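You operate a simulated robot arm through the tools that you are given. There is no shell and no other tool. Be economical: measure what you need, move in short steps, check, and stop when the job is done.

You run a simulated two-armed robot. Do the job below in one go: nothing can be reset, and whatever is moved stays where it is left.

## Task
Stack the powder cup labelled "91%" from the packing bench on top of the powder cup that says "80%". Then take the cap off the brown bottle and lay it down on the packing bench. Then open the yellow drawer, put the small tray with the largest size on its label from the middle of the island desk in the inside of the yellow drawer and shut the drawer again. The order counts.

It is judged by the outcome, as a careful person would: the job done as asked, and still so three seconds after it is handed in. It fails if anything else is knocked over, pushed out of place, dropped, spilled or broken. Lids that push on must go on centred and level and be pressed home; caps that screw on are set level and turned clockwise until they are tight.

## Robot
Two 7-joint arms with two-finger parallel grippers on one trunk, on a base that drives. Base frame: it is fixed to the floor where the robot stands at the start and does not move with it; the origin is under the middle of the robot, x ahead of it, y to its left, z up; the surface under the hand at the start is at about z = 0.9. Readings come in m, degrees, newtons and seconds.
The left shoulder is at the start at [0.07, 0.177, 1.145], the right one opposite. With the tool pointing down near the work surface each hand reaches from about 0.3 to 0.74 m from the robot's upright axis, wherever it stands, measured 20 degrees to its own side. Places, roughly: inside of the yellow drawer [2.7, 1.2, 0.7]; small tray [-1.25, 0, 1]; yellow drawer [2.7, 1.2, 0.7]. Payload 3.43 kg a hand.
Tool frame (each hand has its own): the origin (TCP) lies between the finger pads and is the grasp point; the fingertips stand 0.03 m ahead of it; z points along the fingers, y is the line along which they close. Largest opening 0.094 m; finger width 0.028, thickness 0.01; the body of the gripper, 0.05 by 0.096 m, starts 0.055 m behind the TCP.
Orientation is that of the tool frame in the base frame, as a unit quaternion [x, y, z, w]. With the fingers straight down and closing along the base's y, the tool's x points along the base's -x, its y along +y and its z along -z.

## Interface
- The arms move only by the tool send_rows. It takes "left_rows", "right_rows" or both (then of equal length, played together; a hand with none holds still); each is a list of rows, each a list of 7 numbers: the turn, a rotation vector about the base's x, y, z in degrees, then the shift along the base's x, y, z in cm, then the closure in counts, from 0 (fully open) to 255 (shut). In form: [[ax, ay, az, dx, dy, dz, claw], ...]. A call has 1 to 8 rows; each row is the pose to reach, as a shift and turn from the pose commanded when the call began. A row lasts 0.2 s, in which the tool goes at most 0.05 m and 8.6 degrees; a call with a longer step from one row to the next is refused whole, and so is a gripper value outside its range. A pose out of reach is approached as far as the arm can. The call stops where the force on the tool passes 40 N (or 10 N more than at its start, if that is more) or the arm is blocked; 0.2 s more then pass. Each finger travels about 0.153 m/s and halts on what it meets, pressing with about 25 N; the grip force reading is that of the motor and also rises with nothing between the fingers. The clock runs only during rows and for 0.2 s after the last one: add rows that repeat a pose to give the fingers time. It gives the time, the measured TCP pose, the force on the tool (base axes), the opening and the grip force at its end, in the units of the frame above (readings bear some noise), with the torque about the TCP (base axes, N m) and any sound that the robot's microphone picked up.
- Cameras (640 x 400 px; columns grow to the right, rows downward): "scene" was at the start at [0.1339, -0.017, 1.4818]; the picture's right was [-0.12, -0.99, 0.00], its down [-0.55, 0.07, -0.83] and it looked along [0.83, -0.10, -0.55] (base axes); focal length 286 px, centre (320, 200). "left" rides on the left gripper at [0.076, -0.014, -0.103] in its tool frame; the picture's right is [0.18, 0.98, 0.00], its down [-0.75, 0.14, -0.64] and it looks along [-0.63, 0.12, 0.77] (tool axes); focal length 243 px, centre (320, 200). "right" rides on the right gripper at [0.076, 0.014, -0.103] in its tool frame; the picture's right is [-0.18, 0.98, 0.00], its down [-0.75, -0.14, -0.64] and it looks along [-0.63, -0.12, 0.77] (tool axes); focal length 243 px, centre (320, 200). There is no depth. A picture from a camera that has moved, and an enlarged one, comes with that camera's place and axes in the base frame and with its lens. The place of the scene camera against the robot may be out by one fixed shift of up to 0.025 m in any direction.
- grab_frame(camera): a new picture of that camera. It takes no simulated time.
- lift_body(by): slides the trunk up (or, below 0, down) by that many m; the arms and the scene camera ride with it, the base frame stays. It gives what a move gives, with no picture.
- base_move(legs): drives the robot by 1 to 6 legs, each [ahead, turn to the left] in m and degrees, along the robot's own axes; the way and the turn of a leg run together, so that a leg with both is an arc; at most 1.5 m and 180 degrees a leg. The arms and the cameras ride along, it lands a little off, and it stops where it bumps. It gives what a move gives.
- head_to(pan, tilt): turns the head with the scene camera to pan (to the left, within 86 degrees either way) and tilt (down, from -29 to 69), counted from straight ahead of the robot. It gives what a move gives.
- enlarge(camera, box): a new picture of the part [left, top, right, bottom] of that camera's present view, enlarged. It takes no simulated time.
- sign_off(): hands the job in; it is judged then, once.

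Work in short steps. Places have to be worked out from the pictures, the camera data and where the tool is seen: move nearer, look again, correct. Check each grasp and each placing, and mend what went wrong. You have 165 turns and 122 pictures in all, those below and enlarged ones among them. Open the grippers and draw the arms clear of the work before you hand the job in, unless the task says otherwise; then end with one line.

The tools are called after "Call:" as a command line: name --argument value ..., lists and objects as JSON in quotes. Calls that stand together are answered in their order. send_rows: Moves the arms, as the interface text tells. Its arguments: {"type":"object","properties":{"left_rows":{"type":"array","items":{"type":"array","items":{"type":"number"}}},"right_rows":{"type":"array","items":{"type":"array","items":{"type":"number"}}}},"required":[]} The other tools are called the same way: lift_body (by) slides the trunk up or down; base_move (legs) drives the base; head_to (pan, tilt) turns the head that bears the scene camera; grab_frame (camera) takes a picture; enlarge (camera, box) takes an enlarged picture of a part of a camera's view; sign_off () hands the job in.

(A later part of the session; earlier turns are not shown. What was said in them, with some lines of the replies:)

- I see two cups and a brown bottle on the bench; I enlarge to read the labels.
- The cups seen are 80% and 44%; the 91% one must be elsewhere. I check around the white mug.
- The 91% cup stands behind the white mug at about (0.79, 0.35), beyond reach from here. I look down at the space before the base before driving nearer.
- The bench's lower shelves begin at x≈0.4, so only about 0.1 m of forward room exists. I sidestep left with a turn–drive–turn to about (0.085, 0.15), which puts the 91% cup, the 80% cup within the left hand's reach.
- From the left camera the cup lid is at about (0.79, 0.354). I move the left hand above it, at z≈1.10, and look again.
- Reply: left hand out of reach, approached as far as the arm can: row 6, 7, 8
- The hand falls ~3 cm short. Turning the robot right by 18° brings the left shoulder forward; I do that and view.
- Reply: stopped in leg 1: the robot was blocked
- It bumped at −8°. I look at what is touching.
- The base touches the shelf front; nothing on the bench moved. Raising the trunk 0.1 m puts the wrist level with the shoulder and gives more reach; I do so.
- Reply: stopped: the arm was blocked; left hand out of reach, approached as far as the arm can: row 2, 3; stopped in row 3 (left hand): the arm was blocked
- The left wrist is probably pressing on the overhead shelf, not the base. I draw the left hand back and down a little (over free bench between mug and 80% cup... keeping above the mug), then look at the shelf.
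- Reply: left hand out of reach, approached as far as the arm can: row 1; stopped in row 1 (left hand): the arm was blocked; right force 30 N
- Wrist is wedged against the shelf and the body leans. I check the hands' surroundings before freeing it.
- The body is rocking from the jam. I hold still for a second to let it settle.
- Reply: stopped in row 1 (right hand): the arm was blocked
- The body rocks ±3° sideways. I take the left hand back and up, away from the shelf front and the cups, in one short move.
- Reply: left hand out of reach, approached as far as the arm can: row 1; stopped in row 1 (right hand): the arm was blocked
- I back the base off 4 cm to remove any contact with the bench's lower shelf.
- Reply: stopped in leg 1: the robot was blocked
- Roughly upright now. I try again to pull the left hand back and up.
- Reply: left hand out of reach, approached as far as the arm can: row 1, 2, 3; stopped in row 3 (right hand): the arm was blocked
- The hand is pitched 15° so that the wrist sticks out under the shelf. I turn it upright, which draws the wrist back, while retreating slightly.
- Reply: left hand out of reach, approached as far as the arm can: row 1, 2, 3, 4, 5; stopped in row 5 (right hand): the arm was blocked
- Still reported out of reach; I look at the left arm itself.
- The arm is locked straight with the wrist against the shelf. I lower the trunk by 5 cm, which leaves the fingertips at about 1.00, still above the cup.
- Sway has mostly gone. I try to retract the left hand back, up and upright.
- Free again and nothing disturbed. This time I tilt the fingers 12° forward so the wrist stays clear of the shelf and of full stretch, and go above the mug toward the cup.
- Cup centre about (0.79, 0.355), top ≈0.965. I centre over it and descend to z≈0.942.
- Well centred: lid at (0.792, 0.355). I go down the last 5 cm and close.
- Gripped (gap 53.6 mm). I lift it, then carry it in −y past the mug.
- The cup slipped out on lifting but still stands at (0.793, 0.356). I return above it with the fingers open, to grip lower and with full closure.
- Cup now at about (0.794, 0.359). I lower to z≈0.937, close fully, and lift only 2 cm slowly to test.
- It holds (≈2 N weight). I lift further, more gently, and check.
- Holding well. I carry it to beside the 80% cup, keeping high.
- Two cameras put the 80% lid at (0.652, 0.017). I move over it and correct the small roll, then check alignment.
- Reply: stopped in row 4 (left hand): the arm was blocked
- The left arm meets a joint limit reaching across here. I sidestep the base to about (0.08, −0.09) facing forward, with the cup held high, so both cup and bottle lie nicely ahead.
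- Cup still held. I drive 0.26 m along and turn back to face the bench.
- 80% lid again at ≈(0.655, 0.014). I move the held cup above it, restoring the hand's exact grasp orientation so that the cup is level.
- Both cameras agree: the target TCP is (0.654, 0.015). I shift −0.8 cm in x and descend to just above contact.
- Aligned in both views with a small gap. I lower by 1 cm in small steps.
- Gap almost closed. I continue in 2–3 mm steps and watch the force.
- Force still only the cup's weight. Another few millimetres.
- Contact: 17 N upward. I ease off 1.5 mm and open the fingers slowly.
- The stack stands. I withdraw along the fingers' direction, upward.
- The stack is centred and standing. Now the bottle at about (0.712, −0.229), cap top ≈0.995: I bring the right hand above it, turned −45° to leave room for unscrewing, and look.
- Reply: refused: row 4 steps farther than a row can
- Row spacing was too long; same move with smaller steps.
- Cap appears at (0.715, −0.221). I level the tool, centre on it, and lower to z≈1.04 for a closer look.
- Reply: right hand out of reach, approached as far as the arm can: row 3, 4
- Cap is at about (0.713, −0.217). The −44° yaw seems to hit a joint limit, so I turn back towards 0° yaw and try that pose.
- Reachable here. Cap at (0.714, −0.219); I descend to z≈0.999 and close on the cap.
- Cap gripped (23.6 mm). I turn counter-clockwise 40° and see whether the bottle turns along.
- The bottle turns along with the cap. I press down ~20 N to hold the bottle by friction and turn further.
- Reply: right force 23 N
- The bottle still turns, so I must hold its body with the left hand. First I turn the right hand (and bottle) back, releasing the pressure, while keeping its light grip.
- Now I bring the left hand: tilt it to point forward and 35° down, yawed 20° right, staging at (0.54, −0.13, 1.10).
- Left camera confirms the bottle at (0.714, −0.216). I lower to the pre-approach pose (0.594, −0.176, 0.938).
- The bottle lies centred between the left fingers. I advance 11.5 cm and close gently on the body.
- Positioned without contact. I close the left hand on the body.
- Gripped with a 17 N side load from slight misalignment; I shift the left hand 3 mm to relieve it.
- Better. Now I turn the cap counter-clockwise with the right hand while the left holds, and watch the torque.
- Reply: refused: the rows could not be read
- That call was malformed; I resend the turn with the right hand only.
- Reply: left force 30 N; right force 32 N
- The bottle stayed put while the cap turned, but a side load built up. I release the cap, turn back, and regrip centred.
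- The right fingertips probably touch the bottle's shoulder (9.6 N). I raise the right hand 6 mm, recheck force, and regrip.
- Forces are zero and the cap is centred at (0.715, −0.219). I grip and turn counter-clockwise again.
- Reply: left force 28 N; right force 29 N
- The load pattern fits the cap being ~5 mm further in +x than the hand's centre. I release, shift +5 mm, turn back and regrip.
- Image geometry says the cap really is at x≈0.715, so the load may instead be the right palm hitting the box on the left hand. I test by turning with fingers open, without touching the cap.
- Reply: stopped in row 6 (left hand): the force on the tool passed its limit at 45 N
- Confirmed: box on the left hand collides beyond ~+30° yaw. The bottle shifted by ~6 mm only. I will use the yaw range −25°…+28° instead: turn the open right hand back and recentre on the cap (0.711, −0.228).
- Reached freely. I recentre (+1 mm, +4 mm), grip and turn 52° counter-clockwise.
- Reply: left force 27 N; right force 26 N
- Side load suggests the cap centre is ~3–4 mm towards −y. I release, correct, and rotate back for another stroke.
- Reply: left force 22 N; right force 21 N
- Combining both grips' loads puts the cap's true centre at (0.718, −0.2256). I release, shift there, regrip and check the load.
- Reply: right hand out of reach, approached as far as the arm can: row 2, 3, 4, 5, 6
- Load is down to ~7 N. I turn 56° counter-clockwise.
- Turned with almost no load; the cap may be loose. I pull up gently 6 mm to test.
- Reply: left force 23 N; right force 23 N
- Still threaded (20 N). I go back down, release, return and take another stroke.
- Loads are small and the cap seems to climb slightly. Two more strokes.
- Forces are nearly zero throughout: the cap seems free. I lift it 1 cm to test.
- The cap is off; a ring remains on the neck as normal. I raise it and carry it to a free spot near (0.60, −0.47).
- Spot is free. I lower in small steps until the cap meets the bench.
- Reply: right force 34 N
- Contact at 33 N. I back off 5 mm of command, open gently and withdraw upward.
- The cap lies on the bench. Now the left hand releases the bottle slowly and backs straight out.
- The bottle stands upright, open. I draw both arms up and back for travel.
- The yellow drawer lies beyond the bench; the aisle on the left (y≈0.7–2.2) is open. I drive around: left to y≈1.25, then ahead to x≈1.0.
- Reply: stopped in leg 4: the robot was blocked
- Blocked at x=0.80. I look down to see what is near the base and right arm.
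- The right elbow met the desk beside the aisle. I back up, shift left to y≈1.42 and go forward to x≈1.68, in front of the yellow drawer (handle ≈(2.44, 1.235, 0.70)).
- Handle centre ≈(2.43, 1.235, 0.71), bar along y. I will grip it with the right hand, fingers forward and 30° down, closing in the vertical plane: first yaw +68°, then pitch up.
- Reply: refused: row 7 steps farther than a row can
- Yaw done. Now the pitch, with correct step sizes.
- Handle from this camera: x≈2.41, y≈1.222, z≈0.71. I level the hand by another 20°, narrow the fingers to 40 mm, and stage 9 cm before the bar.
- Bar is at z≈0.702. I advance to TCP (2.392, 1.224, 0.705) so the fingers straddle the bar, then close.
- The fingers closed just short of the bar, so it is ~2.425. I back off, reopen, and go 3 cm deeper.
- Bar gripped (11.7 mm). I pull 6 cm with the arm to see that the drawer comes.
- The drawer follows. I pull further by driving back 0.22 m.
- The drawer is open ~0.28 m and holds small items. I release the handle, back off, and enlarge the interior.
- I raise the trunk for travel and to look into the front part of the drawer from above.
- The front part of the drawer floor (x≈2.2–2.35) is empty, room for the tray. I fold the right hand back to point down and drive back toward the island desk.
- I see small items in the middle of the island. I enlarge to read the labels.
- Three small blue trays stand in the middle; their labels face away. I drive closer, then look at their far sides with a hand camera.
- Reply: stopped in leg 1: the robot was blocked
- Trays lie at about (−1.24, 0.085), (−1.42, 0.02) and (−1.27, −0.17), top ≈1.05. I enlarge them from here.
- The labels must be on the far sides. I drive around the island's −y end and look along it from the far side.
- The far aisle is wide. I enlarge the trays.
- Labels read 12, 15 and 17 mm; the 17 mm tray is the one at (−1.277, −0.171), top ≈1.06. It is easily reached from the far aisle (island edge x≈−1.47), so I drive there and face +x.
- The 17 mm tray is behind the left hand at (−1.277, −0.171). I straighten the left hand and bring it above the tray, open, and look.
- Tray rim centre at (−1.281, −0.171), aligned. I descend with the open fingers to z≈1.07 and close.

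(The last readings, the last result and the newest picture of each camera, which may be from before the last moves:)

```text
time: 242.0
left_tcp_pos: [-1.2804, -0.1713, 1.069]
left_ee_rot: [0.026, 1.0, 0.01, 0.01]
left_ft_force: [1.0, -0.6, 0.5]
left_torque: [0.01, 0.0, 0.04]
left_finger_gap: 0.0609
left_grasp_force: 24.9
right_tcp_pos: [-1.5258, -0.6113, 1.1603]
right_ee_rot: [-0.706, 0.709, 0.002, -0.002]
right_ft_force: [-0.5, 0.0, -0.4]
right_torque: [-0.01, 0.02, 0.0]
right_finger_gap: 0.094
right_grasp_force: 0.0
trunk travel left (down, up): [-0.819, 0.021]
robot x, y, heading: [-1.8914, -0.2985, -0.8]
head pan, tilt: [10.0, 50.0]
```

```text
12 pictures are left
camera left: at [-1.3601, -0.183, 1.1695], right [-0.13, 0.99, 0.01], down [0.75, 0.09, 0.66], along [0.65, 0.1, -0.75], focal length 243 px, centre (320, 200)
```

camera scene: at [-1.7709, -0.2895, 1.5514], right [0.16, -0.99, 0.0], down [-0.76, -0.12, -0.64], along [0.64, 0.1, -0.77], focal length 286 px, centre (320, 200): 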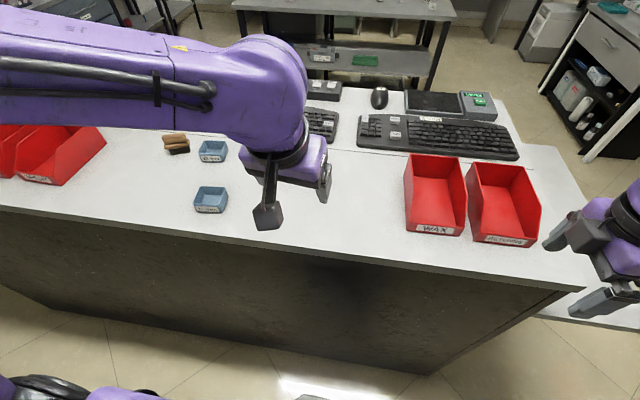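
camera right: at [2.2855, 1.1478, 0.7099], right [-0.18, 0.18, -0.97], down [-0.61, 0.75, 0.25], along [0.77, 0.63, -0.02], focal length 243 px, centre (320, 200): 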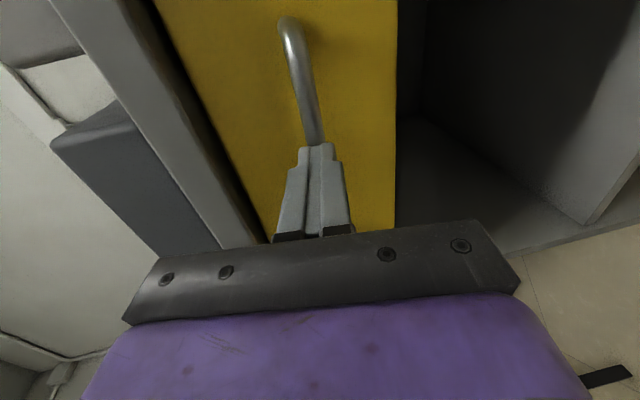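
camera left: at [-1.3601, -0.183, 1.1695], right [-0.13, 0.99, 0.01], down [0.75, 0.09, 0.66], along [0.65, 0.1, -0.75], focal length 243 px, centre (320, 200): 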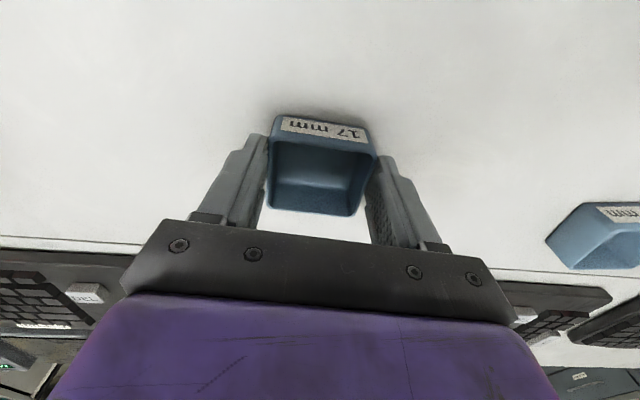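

Gripped; label reads 17 mm. I lift it and check the hold.

Call:
send_rows --left_rows '[[0, 0, 0, 0, 0, 2, 255], [0, 0, 0, 0, 0, 5, 255], [0, 0, 0, -1, 0, 9, 255], [0, 0, 0, -4, 0, 13, 255], [0, 0, 0, -8, 0, 15, 255], [0, 0, 0, -12, 0, 15, 255], [0, 0, 0, -16, 0, 15, 255], [0, 0, 0, -19, 0, 15, 255]]'

Call:
grab_frame --camera "left"

```text
time: 243.8
left_tcp_pos: [-1.4711, -0.1696, 1.2197]
left_ee_rot: [0.026, 1.0, 0.008, 0.012]
left_ft_force: [-0.4, -0.6, -0.7]
left_torque: [-0.03, -0.02, 0.01]
left_finger_gap: 0.0612
left_grasp_force: 24.9
right_tcp_pos: [-1.527, -0.6076, 1.1612]
right_ee_rot: [-0.705, 0.709, 0.002, -0.003]
right_ft_force: [-0.7, 0.8, -0.7]
right_torque: [0.0, 0.0, -0.02]
right_finger_gap: 0.094
right_grasp_force: 0.0
trunk travel left (down, up): [-0.819, 0.021]
robot x, y, heading: [-1.8887, -0.2939, -1.0]
head pan, tilt: [10.0, 50.0]
```

```text
11 pictures are left
camera left: at [-1.5513, -0.1801, 1.3196], right [-0.13, 0.99, 0.01], down [0.75, 0.09, 0.66], along [0.65, 0.1, -0.75], focal length 243 px, centre (320, 200)
```

left: 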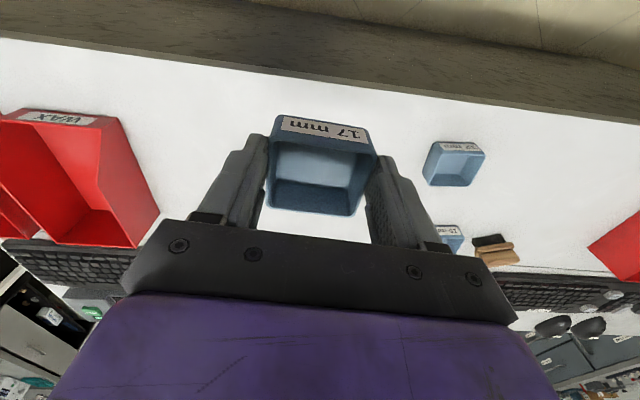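

Held securely. I drive back around the island toward the aisle.

Call:
base_move --legs '[[0, -75], [1.0, 0], [0, 76], [1.5, 0], [0, 90], [1.4, 0]]'

```text
time: 250.4
left_tcp_pos: [-1.5146, -1.202, 1.2301]
left_ee_rot: [0.622, 0.783, -0.008, 0.025]
left_ft_force: [-0.7, 1.4, 0.7]
left_torque: [-0.1, 0.0, 0.04]
left_finger_gap: 0.0607
left_grasp_force: 24.3
right_tcp_pos: [-1.9475, -1.2735, 1.1727]
right_ee_rot: [-0.142, 0.99, -0.013, -0.002]
right_ft_force: [0.1, 1.9, 0.7]
right_torque: [-0.13, -0.02, 0.02]
right_finger_gap: 0.0941
right_grasp_force: 0.1
trunk travel left (down, up): [-0.819, 0.021]
robot x, y, heading: [-1.7521, -0.866, -68.1]
head pan, tilt: [10.0, 50.0]
stopped in leg 2: the robot was blocked; the commanded pose is now the measured one
```

The base grazed the island's corner. I back off, keep further from it, and continue.

Call:
base_move --legs '[[-0.15, 0], [0, -25], [0.55, 0], [0, 93], [1.5, 0], [0, 90]]'

Call:
grab_frame --camera "left"

```text
time: 270.6
left_tcp_pos: [-0.4246, -0.8567, 1.223]
left_ee_rot: [-0.645, 0.764, 0.017, 0.005]
left_ft_force: [0.7, -0.1, -0.7]
left_torque: [-0.01, 0.01, 0.01]
left_finger_gap: 0.0606
left_grasp_force: 25.0
right_tcp_pos: [0.0019, -0.9602, 1.1646]
right_ee_rot: [0.998, -0.055, 0.003, -0.002]
right_ft_force: [-0.3, 0.1, -1.0]
right_torque: [0.01, 0.0, 0.04]
right_finger_gap: 0.0941
right_grasp_force: 0.1
trunk travel left (down, up): [-0.819, 0.021]
robot x, y, heading: [-0.3434, -1.278, 89.3]
head pan, tilt: [10.0, 50.0]
```

```text
10 pictures are left
camera left: at [-0.4225, -0.9369, 1.3223], right [-1.0, -0.02, 0.01], down [0.0, 0.75, 0.67], along [-0.02, 0.67, -0.75], focal length 243 px, centre (320, 200)
```

left: 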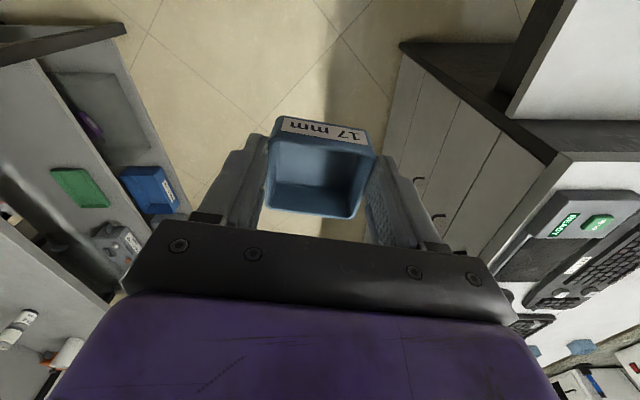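

Tray still held. I continue up the lane to y≈1.43 and turn toward the drawer.

Call:
base_move --legs '[[0, -4], [1.4, 0], [1.31, 0], [0, -85.5], [1.3, 0]]'

Call:
head_to --pan -10 --tilt 42

Call:
grab_frame --camera "scene"

```text
time: 294.0
left_tcp_pos: [1.5744, 1.5345, 1.2242]
left_ee_rot: [0.074, 0.997, 0.008, 0.016]
left_ft_force: [0.1, -0.1, -0.5]
left_torque: [-0.01, 0.01, 0.01]
left_finger_gap: 0.0607
left_grasp_force: 25.4
right_tcp_pos: [1.481, 1.1045, 1.1646]
right_ee_rot: [-0.675, 0.738, -0.002, 0.0]
right_ft_force: [0.4, -0.1, -0.2]
right_torque: [0.02, 0.01, -0.01]
right_finger_gap: 0.0941
right_grasp_force: 0.2
trunk travel left (down, up): [-0.819, 0.021]
robot x, y, heading: [1.1558, 1.4454, 0.5]
head pan, tilt: [10.0, 50.0]
```

```text
time: 294.8
left_tcp_pos: [1.5754, 1.534, 1.2227]
left_ee_rot: [0.074, 0.997, 0.008, 0.015]
left_ft_force: [-0.6, -0.6, -0.3]
left_torque: [0.02, 0.01, -0.02]
left_finger_gap: 0.0608
left_grasp_force: 25.4
right_tcp_pos: [1.4814, 1.1042, 1.1642]
right_ee_rot: [-0.675, 0.738, -0.002, 0.0]
right_ft_force: [-0.5, -0.3, 0.5]
right_torque: [0.04, 0.03, -0.01]
right_finger_gap: 0.0943
right_grasp_force: 0.1
trunk travel left (down, up): [-0.819, 0.021]
robot x, y, heading: [1.1561, 1.4436, 0.5]
head pan, tilt: [-10.0, 42.0]
```

```text
9 pictures are left
camera scene: at [1.2819, 1.4257, 1.5626], right [-0.16, -0.99, 0.0], down [-0.66, 0.11, -0.74], along [0.73, -0.12, -0.67], focal length 286 px, centre (320, 200)
```

scene: 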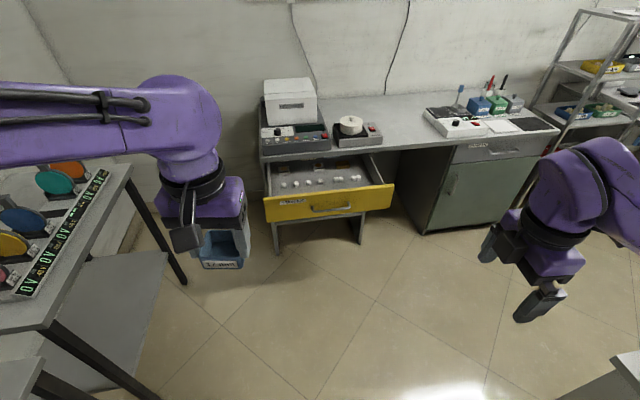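

The drawer is as left. I go forward to x≈1.68, y≈1.40 and lower the trunk 0.33 m.

Call:
base_move --legs '[[0, -5.5], [0.53, 0], [0, 5]]'

Call:
lift_body --by -0.33

```text
time: 298.9
left_tcp_pos: [2.1063, 1.4792, 1.2241]
left_ee_rot: [0.079, 0.997, 0.01, 0.015]
left_ft_force: [0.3, -0.7, -0.7]
left_torque: [0.02, -0.03, 0.03]
left_finger_gap: 0.0608
left_grasp_force: 25.4
right_tcp_pos: [2.0085, 1.053, 1.1629]
right_ee_rot: [-0.671, 0.741, -0.002, 0.001]
right_ft_force: [-0.8, -0.3, 0.2]
right_torque: [0.02, 0.0, 0.02]
right_finger_gap: 0.094
right_grasp_force: 0.0
trunk travel left (down, up): [-0.819, 0.021]
robot x, y, heading: [1.6856, 1.4019, -0.5]
head pan, tilt: [-10.0, 42.0]
```

```text
time: 302.2
left_tcp_pos: [2.1088, 1.4814, 0.8931]
left_ee_rot: [0.08, 0.997, 0.008, 0.015]
left_ft_force: [-0.2, 0.5, 0.1]
left_torque: [0.01, -0.01, 0.02]
left_finger_gap: 0.0609
left_grasp_force: 24.8
right_tcp_pos: [2.0087, 1.0544, 0.8332]
right_ee_rot: [-0.671, 0.741, -0.003, 0.0]
right_ft_force: [1.2, 0.1, 0.0]
right_torque: [0.0, 0.04, 0.01]
right_finger_gap: 0.0942
right_grasp_force: 0.1
trunk travel left (down, up): [-0.489, 0.351]
robot x, y, heading: [1.6864, 1.3958, -0.1]
head pan, tilt: [-10.0, 42.0]
```

I move the tray over the front part of the drawer at (2.285, 1.36) and look.

Call:
send_rows --left_rows '[[0, 0, 0, 3.5, -2.4, 0, 255], [0, 0, 0, 7, -4.8, 0, 255], [0, 0, 0, 10.5, -7.2, 0, 255], [0, 0, 0, 14, -9.6, 0, 255], [0, 0, 0, 17.6, -12, 0, 255], [0, 0, 0, 17.6, -12, -3, 255], [0, 0, 0, 17.6, -12, -3, 255]]'

Call:
grab_frame --camera "left"

Call:
grab_frame --camera "scene"

```text
time: 303.8
left_tcp_pos: [2.2856, 1.3622, 0.8622]
left_ee_rot: [0.08, 0.997, 0.01, 0.015]
left_ft_force: [0.5, 0.5, -1.5]
left_torque: [0.04, -0.01, 0.0]
left_finger_gap: 0.061
left_grasp_force: 25.3
right_tcp_pos: [2.0091, 1.0533, 0.8333]
right_ee_rot: [-0.671, 0.742, -0.001, 0.0]
right_ft_force: [0.6, 0.0, -1.2]
right_torque: [-0.03, 0.01, 0.03]
right_finger_gap: 0.094
right_grasp_force: 0.1
trunk travel left (down, up): [-0.489, 0.351]
robot x, y, heading: [1.6826, 1.3987, -0.2]
head pan, tilt: [-10.0, 42.0]
```

```text
8 pictures are left
camera left: at [2.2042, 1.3587, 0.9618], right [-0.03, 1.0, 0.02], down [0.75, 0.01, 0.67], along [0.66, 0.03, -0.75], focal length 243 px, centre (320, 200)
```

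left: 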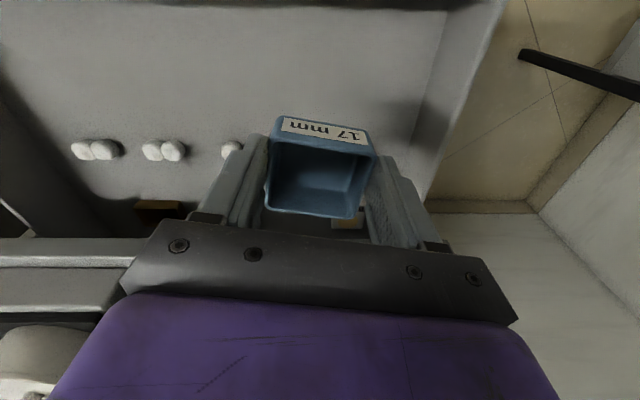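

```text
7 pictures are left
camera scene: at [1.8135, 1.3764, 1.2325], right [-0.18, -0.98, 0.0], down [-0.66, 0.12, -0.74], along [0.73, -0.13, -0.67], focal length 286 px, centre (320, 200)
```

scene: 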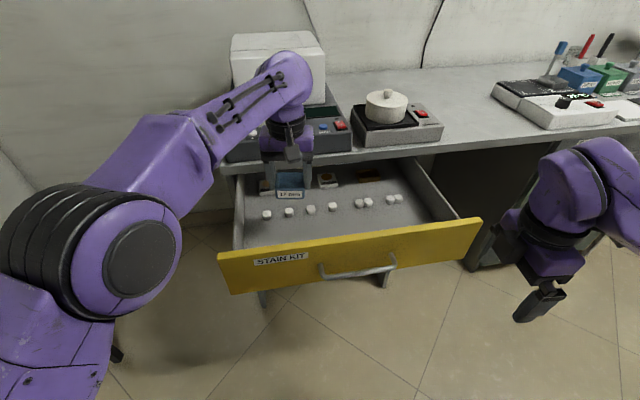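

The space before the row of small white pieces (x≈2.38) is free. I lower the tray, slowly near the bottom.

Call:
send_rows --left_rows '[[0, 0, 0, -0.5, 0, -3.5, 255], [0, 0, 0, -0.5, 0, -7, 255], [0, 0, 0, -0.5, 0, -10.5, 255], [0, 0, 0, -0.5, 0, -13, 255], [0, 0, 0, -0.5, 0, -14.5, 255], [0, 0, 0, -0.5, 0, -15.3, 255]]'

```text
time: 305.2
left_tcp_pos: [2.2781, 1.3612, 0.7127]
left_ee_rot: [0.08, 0.997, 0.009, 0.018]
left_ft_force: [1.8, 1.7, 12.8]
left_torque: [-0.36, 0.22, 0.01]
left_finger_gap: 0.0609
left_grasp_force: 25.2
right_tcp_pos: [2.008, 1.0537, 0.8331]
right_ee_rot: [-0.671, 0.742, -0.004, 0.0]
right_ft_force: [0.0, 0.3, -0.1]
right_torque: [0.01, -0.03, -0.03]
right_finger_gap: 0.0938
right_grasp_force: 0.0
trunk travel left (down, up): [-0.489, 0.351]
robot x, y, heading: [1.6852, 1.3992, -0.7]
head pan, tilt: [-10.0, 42.0]
```

Contact at 13 N: the tray is on the drawer floor. I release slowly and withdraw straight up.

Call:
send_rows --left_rows '[[0, 0, 0, 0, 0, 0.2, 150], [0, 0, 0, 0, 0, 0.2, 80], [0, 0, 0, 0, 0, 0.2, 55], [0, 0, 0, 0, 0, 2, 55], [0, 0, 0, 0, 0, 6, 55], [0, 0, 0, 0, 0, 10, 55], [0, 0, 0, 0, 0, 14, 55], [0, 0, 0, -4, 0, 16, 55]]'

Call:
send_rows --left_rows '[[0, 0, 0, -4, 2, 0, 55], [0, 0, 0, -8, 4, 0, 55], [0, 0, 0, -12, 6, 0, 55], [0, 0, 0, -16, 8, 0, 55], [0, 0, 0, -20, 10, 0, 55]]'

Call:
enlarge --camera "scene" --box '[200, 140, 500, 310]'

```text
time: 307.0
left_tcp_pos: [2.2438, 1.3739, 0.8588]
left_ee_rot: [0.067, 0.998, 0.001, 0.0]
left_ft_force: [-0.6, -0.2, 0.1]
left_torque: [0.0, 0.0, 0.01]
left_finger_gap: 0.0734
left_grasp_force: 0.1
right_tcp_pos: [2.0093, 1.0526, 0.833]
right_ee_rot: [-0.671, 0.741, -0.003, 0.0]
right_ft_force: [-0.9, 0.9, -0.1]
right_torque: [0.02, -0.01, -0.01]
right_finger_gap: 0.0942
right_grasp_force: 0.1
trunk travel left (down, up): [-0.489, 0.351]
robot x, y, heading: [1.6836, 1.3971, 0.1]
head pan, tilt: [-10.0, 42.0]
```

```text
time: 308.2
left_tcp_pos: [2.0379, 1.4626, 0.871]
left_ee_rot: [0.08, 0.997, 0.008, 0.016]
left_ft_force: [-0.2, -0.3, -0.1]
left_torque: [-0.01, -0.04, 0.01]
left_finger_gap: 0.0736
left_grasp_force: 0.0
right_tcp_pos: [2.0078, 1.0548, 0.8341]
right_ee_rot: [-0.671, 0.741, -0.003, 0.0]
right_ft_force: [0.3, -0.5, 0.5]
right_torque: [-0.04, -0.01, -0.01]
right_finger_gap: 0.094
right_grasp_force: 0.2
trunk travel left (down, up): [-0.489, 0.351]
robot x, y, heading: [1.6852, 1.3965, -0.6]
head pan, tilt: [-10.0, 42.0]
```

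```text
2.13 times, centred on (350, 225) of scene
camera zoom: at [1.8118, 1.3784, 1.2328], right [-0.18, -0.98, 0.0], down [-0.66, 0.12, -0.74], along [0.73, -0.13, -0.67], focal length 609 px, centre (256, 147)
```

zoom: 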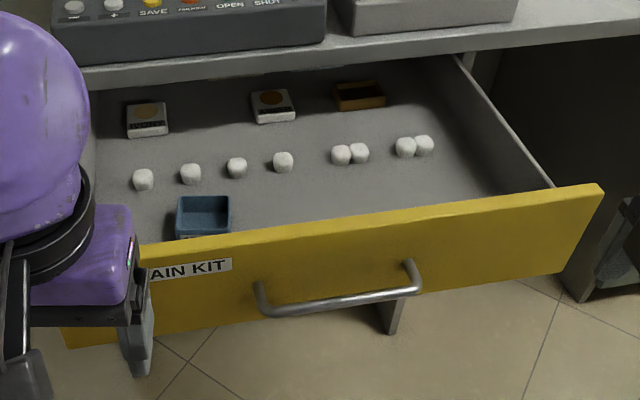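

The tray sits in the drawer. To shut it I repeat the proven grip on the handle: back the base 0.22 m, lower 0.07 m, and pitch the right hand forward as before.

Call:
base_move --legs '[[-0.22, 0]]'

Call:
lift_body --by -0.07

Call:
send_rows --right_rows '[[0, -8, 0, 2, 2, 2, 147], [0, -16, 0, 4, 4, 3, 147], [0, -24, 0, 6, 6, 3, 147], [0, -32, 0, 8, 8, 3, 147], [0, -40, 0, 11, 10, 3, 147], [0, -48, 0, 14, 12, 2, 147], [0, -56, 0, 17, 14.5, 1, 147], [0, -64, 0, 20, 17, 0, 147]]'

```text
time: 309.9
left_tcp_pos: [1.8188, 1.4634, 0.8705]
left_ee_rot: [0.079, 0.997, 0.009, 0.015]
left_ft_force: [-0.4, 0.4, 0.4]
left_torque: [-0.05, -0.01, -0.02]
left_finger_gap: 0.0737
left_grasp_force: 0.0
right_tcp_pos: [1.7884, 1.0539, 0.8326]
right_ee_rot: [-0.671, 0.741, -0.002, -0.001]
right_ft_force: [-0.8, 0.4, 0.7]
right_torque: [0.03, 0.03, 0.0]
right_finger_gap: 0.0939
right_grasp_force: 0.0
trunk travel left (down, up): [-0.489, 0.351]
robot x, y, heading: [1.4648, 1.4045, 0.1]
head pan, tilt: [-10.0, 42.0]
```

```text
time: 310.9
left_tcp_pos: [1.8194, 1.4623, 0.7995]
left_ee_rot: [0.079, 0.997, 0.009, 0.015]
left_ft_force: [-0.1, 0.2, -0.5]
left_torque: [-0.02, 0.02, -0.02]
left_finger_gap: 0.0737
left_grasp_force: 0.0
right_tcp_pos: [1.789, 1.0543, 0.7653]
right_ee_rot: [-0.671, 0.741, -0.003, 0.0]
right_ft_force: [0.3, 0.2, 0.3]
right_torque: [-0.01, 0.01, 0.02]
right_finger_gap: 0.094
right_grasp_force: 0.0
trunk travel left (down, up): [-0.419, 0.421]
robot x, y, heading: [1.465, 1.3971, -0.2]
head pan, tilt: [-10.0, 42.0]
```

```text
time: 312.7
left_tcp_pos: [1.8187, 1.4641, 0.7998]
left_ee_rot: [0.079, 0.997, 0.009, 0.015]
left_ft_force: [0.5, 0.6, -0.3]
left_torque: [0.01, 0.02, -0.02]
left_finger_gap: 0.0739
left_grasp_force: 0.0
right_tcp_pos: [1.99, 1.2246, 0.7638]
right_ee_rot: [-0.568, 0.628, -0.357, 0.394]
right_ft_force: [0.6, 0.5, -0.6]
right_torque: [-0.01, 0.02, -0.03]
right_finger_gap: 0.0398
right_grasp_force: 0.1
trunk travel left (down, up): [-0.419, 0.421]
robot x, y, heading: [1.4664, 1.398, -0.0]
head pan, tilt: [-10.0, 42.0]
```

Now the last 16° of pitch and staging before the bar, with a look.

Call:
send_rows --right_rows '[[0, -8, 0, 1.5, 0, -2, 147], [0, -16, 0, 3, 0, -4.2, 147], [0, -16, 0, 5, 0, -4.4, 147], [0, -16, 0, 5, 0, -4.4, 147]]'

Call:
grab_frame --camera "right"

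```text
time: 313.7
left_tcp_pos: [1.8188, 1.4623, 0.8003]
left_ee_rot: [0.079, 0.997, 0.009, 0.015]
left_ft_force: [-0.6, 0.2, -0.2]
left_torque: [0.02, 0.02, 0.01]
left_finger_gap: 0.0739
left_grasp_force: 0.1
right_tcp_pos: [2.0396, 1.226, 0.7208]
right_ee_rot: [-0.512, 0.568, -0.434, 0.477]
right_ft_force: [0.5, -0.6, -0.8]
right_torque: [0.0, 0.01, 0.0]
right_finger_gap: 0.0401
right_grasp_force: 0.0
trunk travel left (down, up): [-0.419, 0.421]
robot x, y, heading: [1.4633, 1.3959, -0.2]
head pan, tilt: [-10.0, 42.0]
```

```text
5 pictures are left
camera right: at [1.9341, 1.1514, 0.7163], right [-0.16, 0.28, -0.95], down [-0.59, 0.74, 0.32], along [0.79, 0.61, 0.05], focal length 243 px, centre (320, 200)
```

right: 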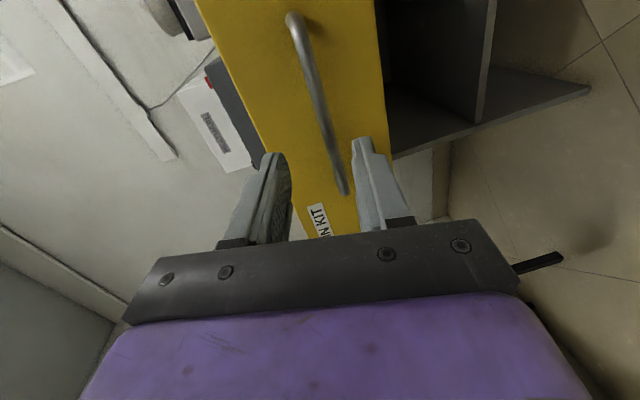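

Same view as at the first grip. I advance 9.3 cm and close on the bar.

Call:
send_rows --right_rows '[[0, 0, 0, 3, 0, -1, 147], [0, 0, 0, 6, 0, -1.8, 147], [0, 0, 0, 8, 0, -1.9, 147], [0, 0, 0, 9.3, 0, -1.9, 147], [0, 0, 0, 9.3, 0, -1.9, 255], [0, 0, 0, 9.3, 0, -1.9, 255]]'

```text
time: 315.1
left_tcp_pos: [1.8185, 1.4622, 0.8001]
left_ee_rot: [0.079, 0.997, 0.008, 0.016]
left_ft_force: [-0.5, 1.1, 0.3]
left_torque: [0.0, -0.01, -0.01]
left_finger_gap: 0.0738
left_grasp_force: 0.0
right_tcp_pos: [2.1327, 1.2254, 0.7024]
right_ee_rot: [-0.513, 0.567, -0.434, 0.476]
right_ft_force: [2.8, -1.8, 3.4]
right_torque: [-1.39, -0.04, 0.31]
right_finger_gap: 0.0141
right_grasp_force: 45.4
trunk travel left (down, up): [-0.419, 0.421]
robot x, y, heading: [1.4665, 1.399, -0.1]
head pan, tilt: [-10.0, 42.0]
```

Gripped. I push the drawer in: 0.22 m by base, then the rest by arm.

Call:
base_move --legs '[[0.22, 0]]'

Call:
send_rows --right_rows '[[0, 0, 0, 2, 0, 0, 255], [0, 0, 0, 4, 0, 0, 255], [0, 0, 0, 5.5, 0, 0, 255], [0, 0, 0, 6.3, 0, 0, 255]]'

```text
time: 316.8
left_tcp_pos: [2.0397, 1.4625, 0.7996]
left_ee_rot: [0.079, 0.997, 0.008, 0.016]
left_ft_force: [-0.6, 0.8, -0.8]
left_torque: [-0.03, 0.0, 0.01]
left_finger_gap: 0.0736
left_grasp_force: 0.1
right_tcp_pos: [2.353, 1.2245, 0.7008]
right_ee_rot: [-0.513, 0.566, -0.434, 0.477]
right_ft_force: [-1.2, -2.4, 5.8]
right_torque: [-1.36, -0.08, 0.11]
right_finger_gap: 0.0143
right_grasp_force: 45.2
trunk travel left (down, up): [-0.419, 0.421]
robot x, y, heading: [1.6853, 1.3982, -0.0]
head pan, tilt: [-10.0, 42.0]
```

```text
time: 317.8
left_tcp_pos: [2.0371, 1.4617, 0.8004]
left_ee_rot: [0.078, 0.997, 0.009, 0.016]
left_ft_force: [-0.5, -0.6, 0.4]
left_torque: [0.0, 0.01, 0.02]
left_finger_gap: 0.0736
left_grasp_force: 0.0
right_tcp_pos: [2.4147, 1.2248, 0.7018]
right_ee_rot: [-0.513, 0.567, -0.434, 0.476]
right_ft_force: [-14.6, -1.2, 2.9]
right_torque: [-1.42, -0.05, -0.21]
right_finger_gap: 0.0142
right_grasp_force: 44.9
trunk travel left (down, up): [-0.419, 0.421]
robot x, y, heading: [1.6817, 1.3952, 0.1]
head pan, tilt: [-10.0, 42.0]
```

Stopped at x=2.415 with 15 N, the closed position. I release and back off, then look.

Call:
send_rows --right_rows '[[0, 0, 0, 0, 0, 0, 200], [0, 0, 0, 0, 0, 0, 147], [0, 0, 0, 0, 0, 0, 140], [0, 0, 0, -2, 0, 0.2, 140], [0, 0, 0, -5, 0, 0.5, 140], [0, 0, 0, -9, 0, 1, 140], [0, 0, 0, -13, 0, 2, 140], [0, 0, 0, -17, 0, 3, 140]]'

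Call:
base_move --legs '[[-0.3, 0]]'

Call:
head_to --pan -10 --tilt 35

Call:
enlarge --camera "scene" --box '[200, 100, 480, 280]'

```text
time: 319.6
left_tcp_pos: [2.0381, 1.4625, 0.8008]
left_ee_rot: [0.079, 0.997, 0.009, 0.015]
left_ft_force: [-0.6, 0.7, 0.5]
left_torque: [-0.03, 0.02, 0.01]
left_finger_gap: 0.0738
left_grasp_force: 0.0
right_tcp_pos: [2.2431, 1.2248, 0.7324]
right_ee_rot: [-0.511, 0.569, -0.433, 0.477]
right_ft_force: [-0.8, -0.5, 0.0]
right_torque: [-0.04, 0.0, 0.0]
right_finger_gap: 0.0426
right_grasp_force: 0.1
trunk travel left (down, up): [-0.419, 0.421]
robot x, y, heading: [1.6831, 1.4017, -0.2]
head pan, tilt: [-10.0, 42.0]
```

```text
time: 321.6
left_tcp_pos: [1.7418, 1.4619, 0.8]
left_ee_rot: [0.079, 0.997, 0.009, 0.016]
left_ft_force: [0.2, 0.2, -0.1]
left_torque: [0.0, -0.02, 0.0]
left_finger_gap: 0.0738
left_grasp_force: 0.1
right_tcp_pos: [1.9459, 1.2258, 0.7309]
right_ee_rot: [-0.512, 0.567, -0.433, 0.477]
right_ft_force: [0.3, -0.8, 0.2]
right_torque: [-0.03, 0.03, 0.0]
right_finger_gap: 0.0423
right_grasp_force: 0.1
trunk travel left (down, up): [-0.419, 0.421]
robot x, y, heading: [1.3893, 1.4017, -0.0]
head pan, tilt: [-10.0, 42.0]
```

```text
time: 322.3
left_tcp_pos: [1.7419, 1.4636, 0.7998]
left_ee_rot: [0.079, 0.997, 0.009, 0.016]
left_ft_force: [-0.2, 0.1, -0.4]
left_torque: [0.0, -0.01, -0.02]
left_finger_gap: 0.0735
left_grasp_force: 0.0
right_tcp_pos: [1.9478, 1.2255, 0.7305]
right_ee_rot: [-0.513, 0.568, -0.433, 0.476]
right_ft_force: [0.3, -0.7, 0.3]
right_torque: [0.01, 0.03, 0.02]
right_finger_gap: 0.0423
right_grasp_force: 0.1
trunk travel left (down, up): [-0.419, 0.421]
robot x, y, heading: [1.3872, 1.4015, -0.2]
head pan, tilt: [-10.0, 35.0]
```

```text
2.22 times, centred on (340, 190) of scene
camera zoom: at [1.5203, 1.377, 1.1731], right [-0.18, -0.98, 0.0], down [-0.57, 0.1, -0.82], along [0.81, -0.14, -0.57], focal length 635 px, centre (276, 222)
```

zoom: 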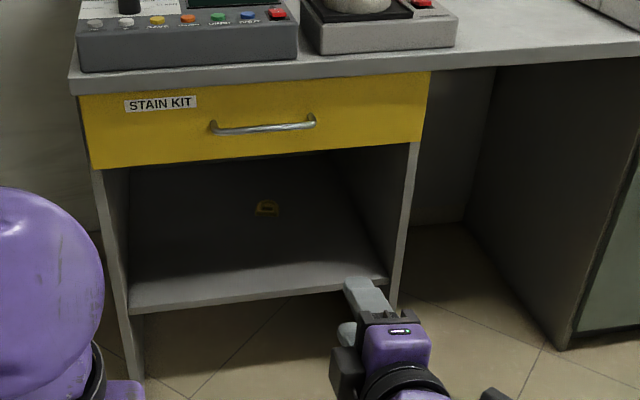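

The drawer is fully shut. I open both grippers, arms clear, and hand in.

Call:
send_rows --left_rows '[[0, 0, 0, 0, 0, 0, 0], [0, 0, 0, 0, 0, 0, 0]]' --right_rows '[[0, 0, 0, 0, 0, 0, 0], [0, 0, 0, 0, 0, 0, 0]]'

Call:
sign_off

```text
time: 322.9
left_tcp_pos: [1.7423, 1.462, 0.7999]
left_ee_rot: [0.079, 0.997, 0.01, 0.015]
left_ft_force: [-0.1, -0.2, 0.3]
left_torque: [-0.02, -0.01, -0.02]
left_finger_gap: 0.0938
left_grasp_force: 0.1
right_tcp_pos: [1.9475, 1.2253, 0.7317]
right_ee_rot: [-0.513, 0.568, -0.433, 0.477]
right_ft_force: [0.3, -0.1, 0.7]
right_torque: [-0.03, -0.02, 0.0]
right_finger_gap: 0.0942
right_grasp_force: 0.1
trunk travel left (down, up): [-0.419, 0.421]
robot x, y, heading: [1.3895, 1.3985, -0.2]
head pan, tilt: [-10.0, 35.0]
```

```text
The job is handed in.
```

All three parts are done in the order asked: the 91% cup stands on the 80% cup, the bottle's cap lies on the packing bench, and the 17 mm tray is in the shut yellow drawer; the only thing displaced was the brown bottle, slid about 6 mm and still upright.
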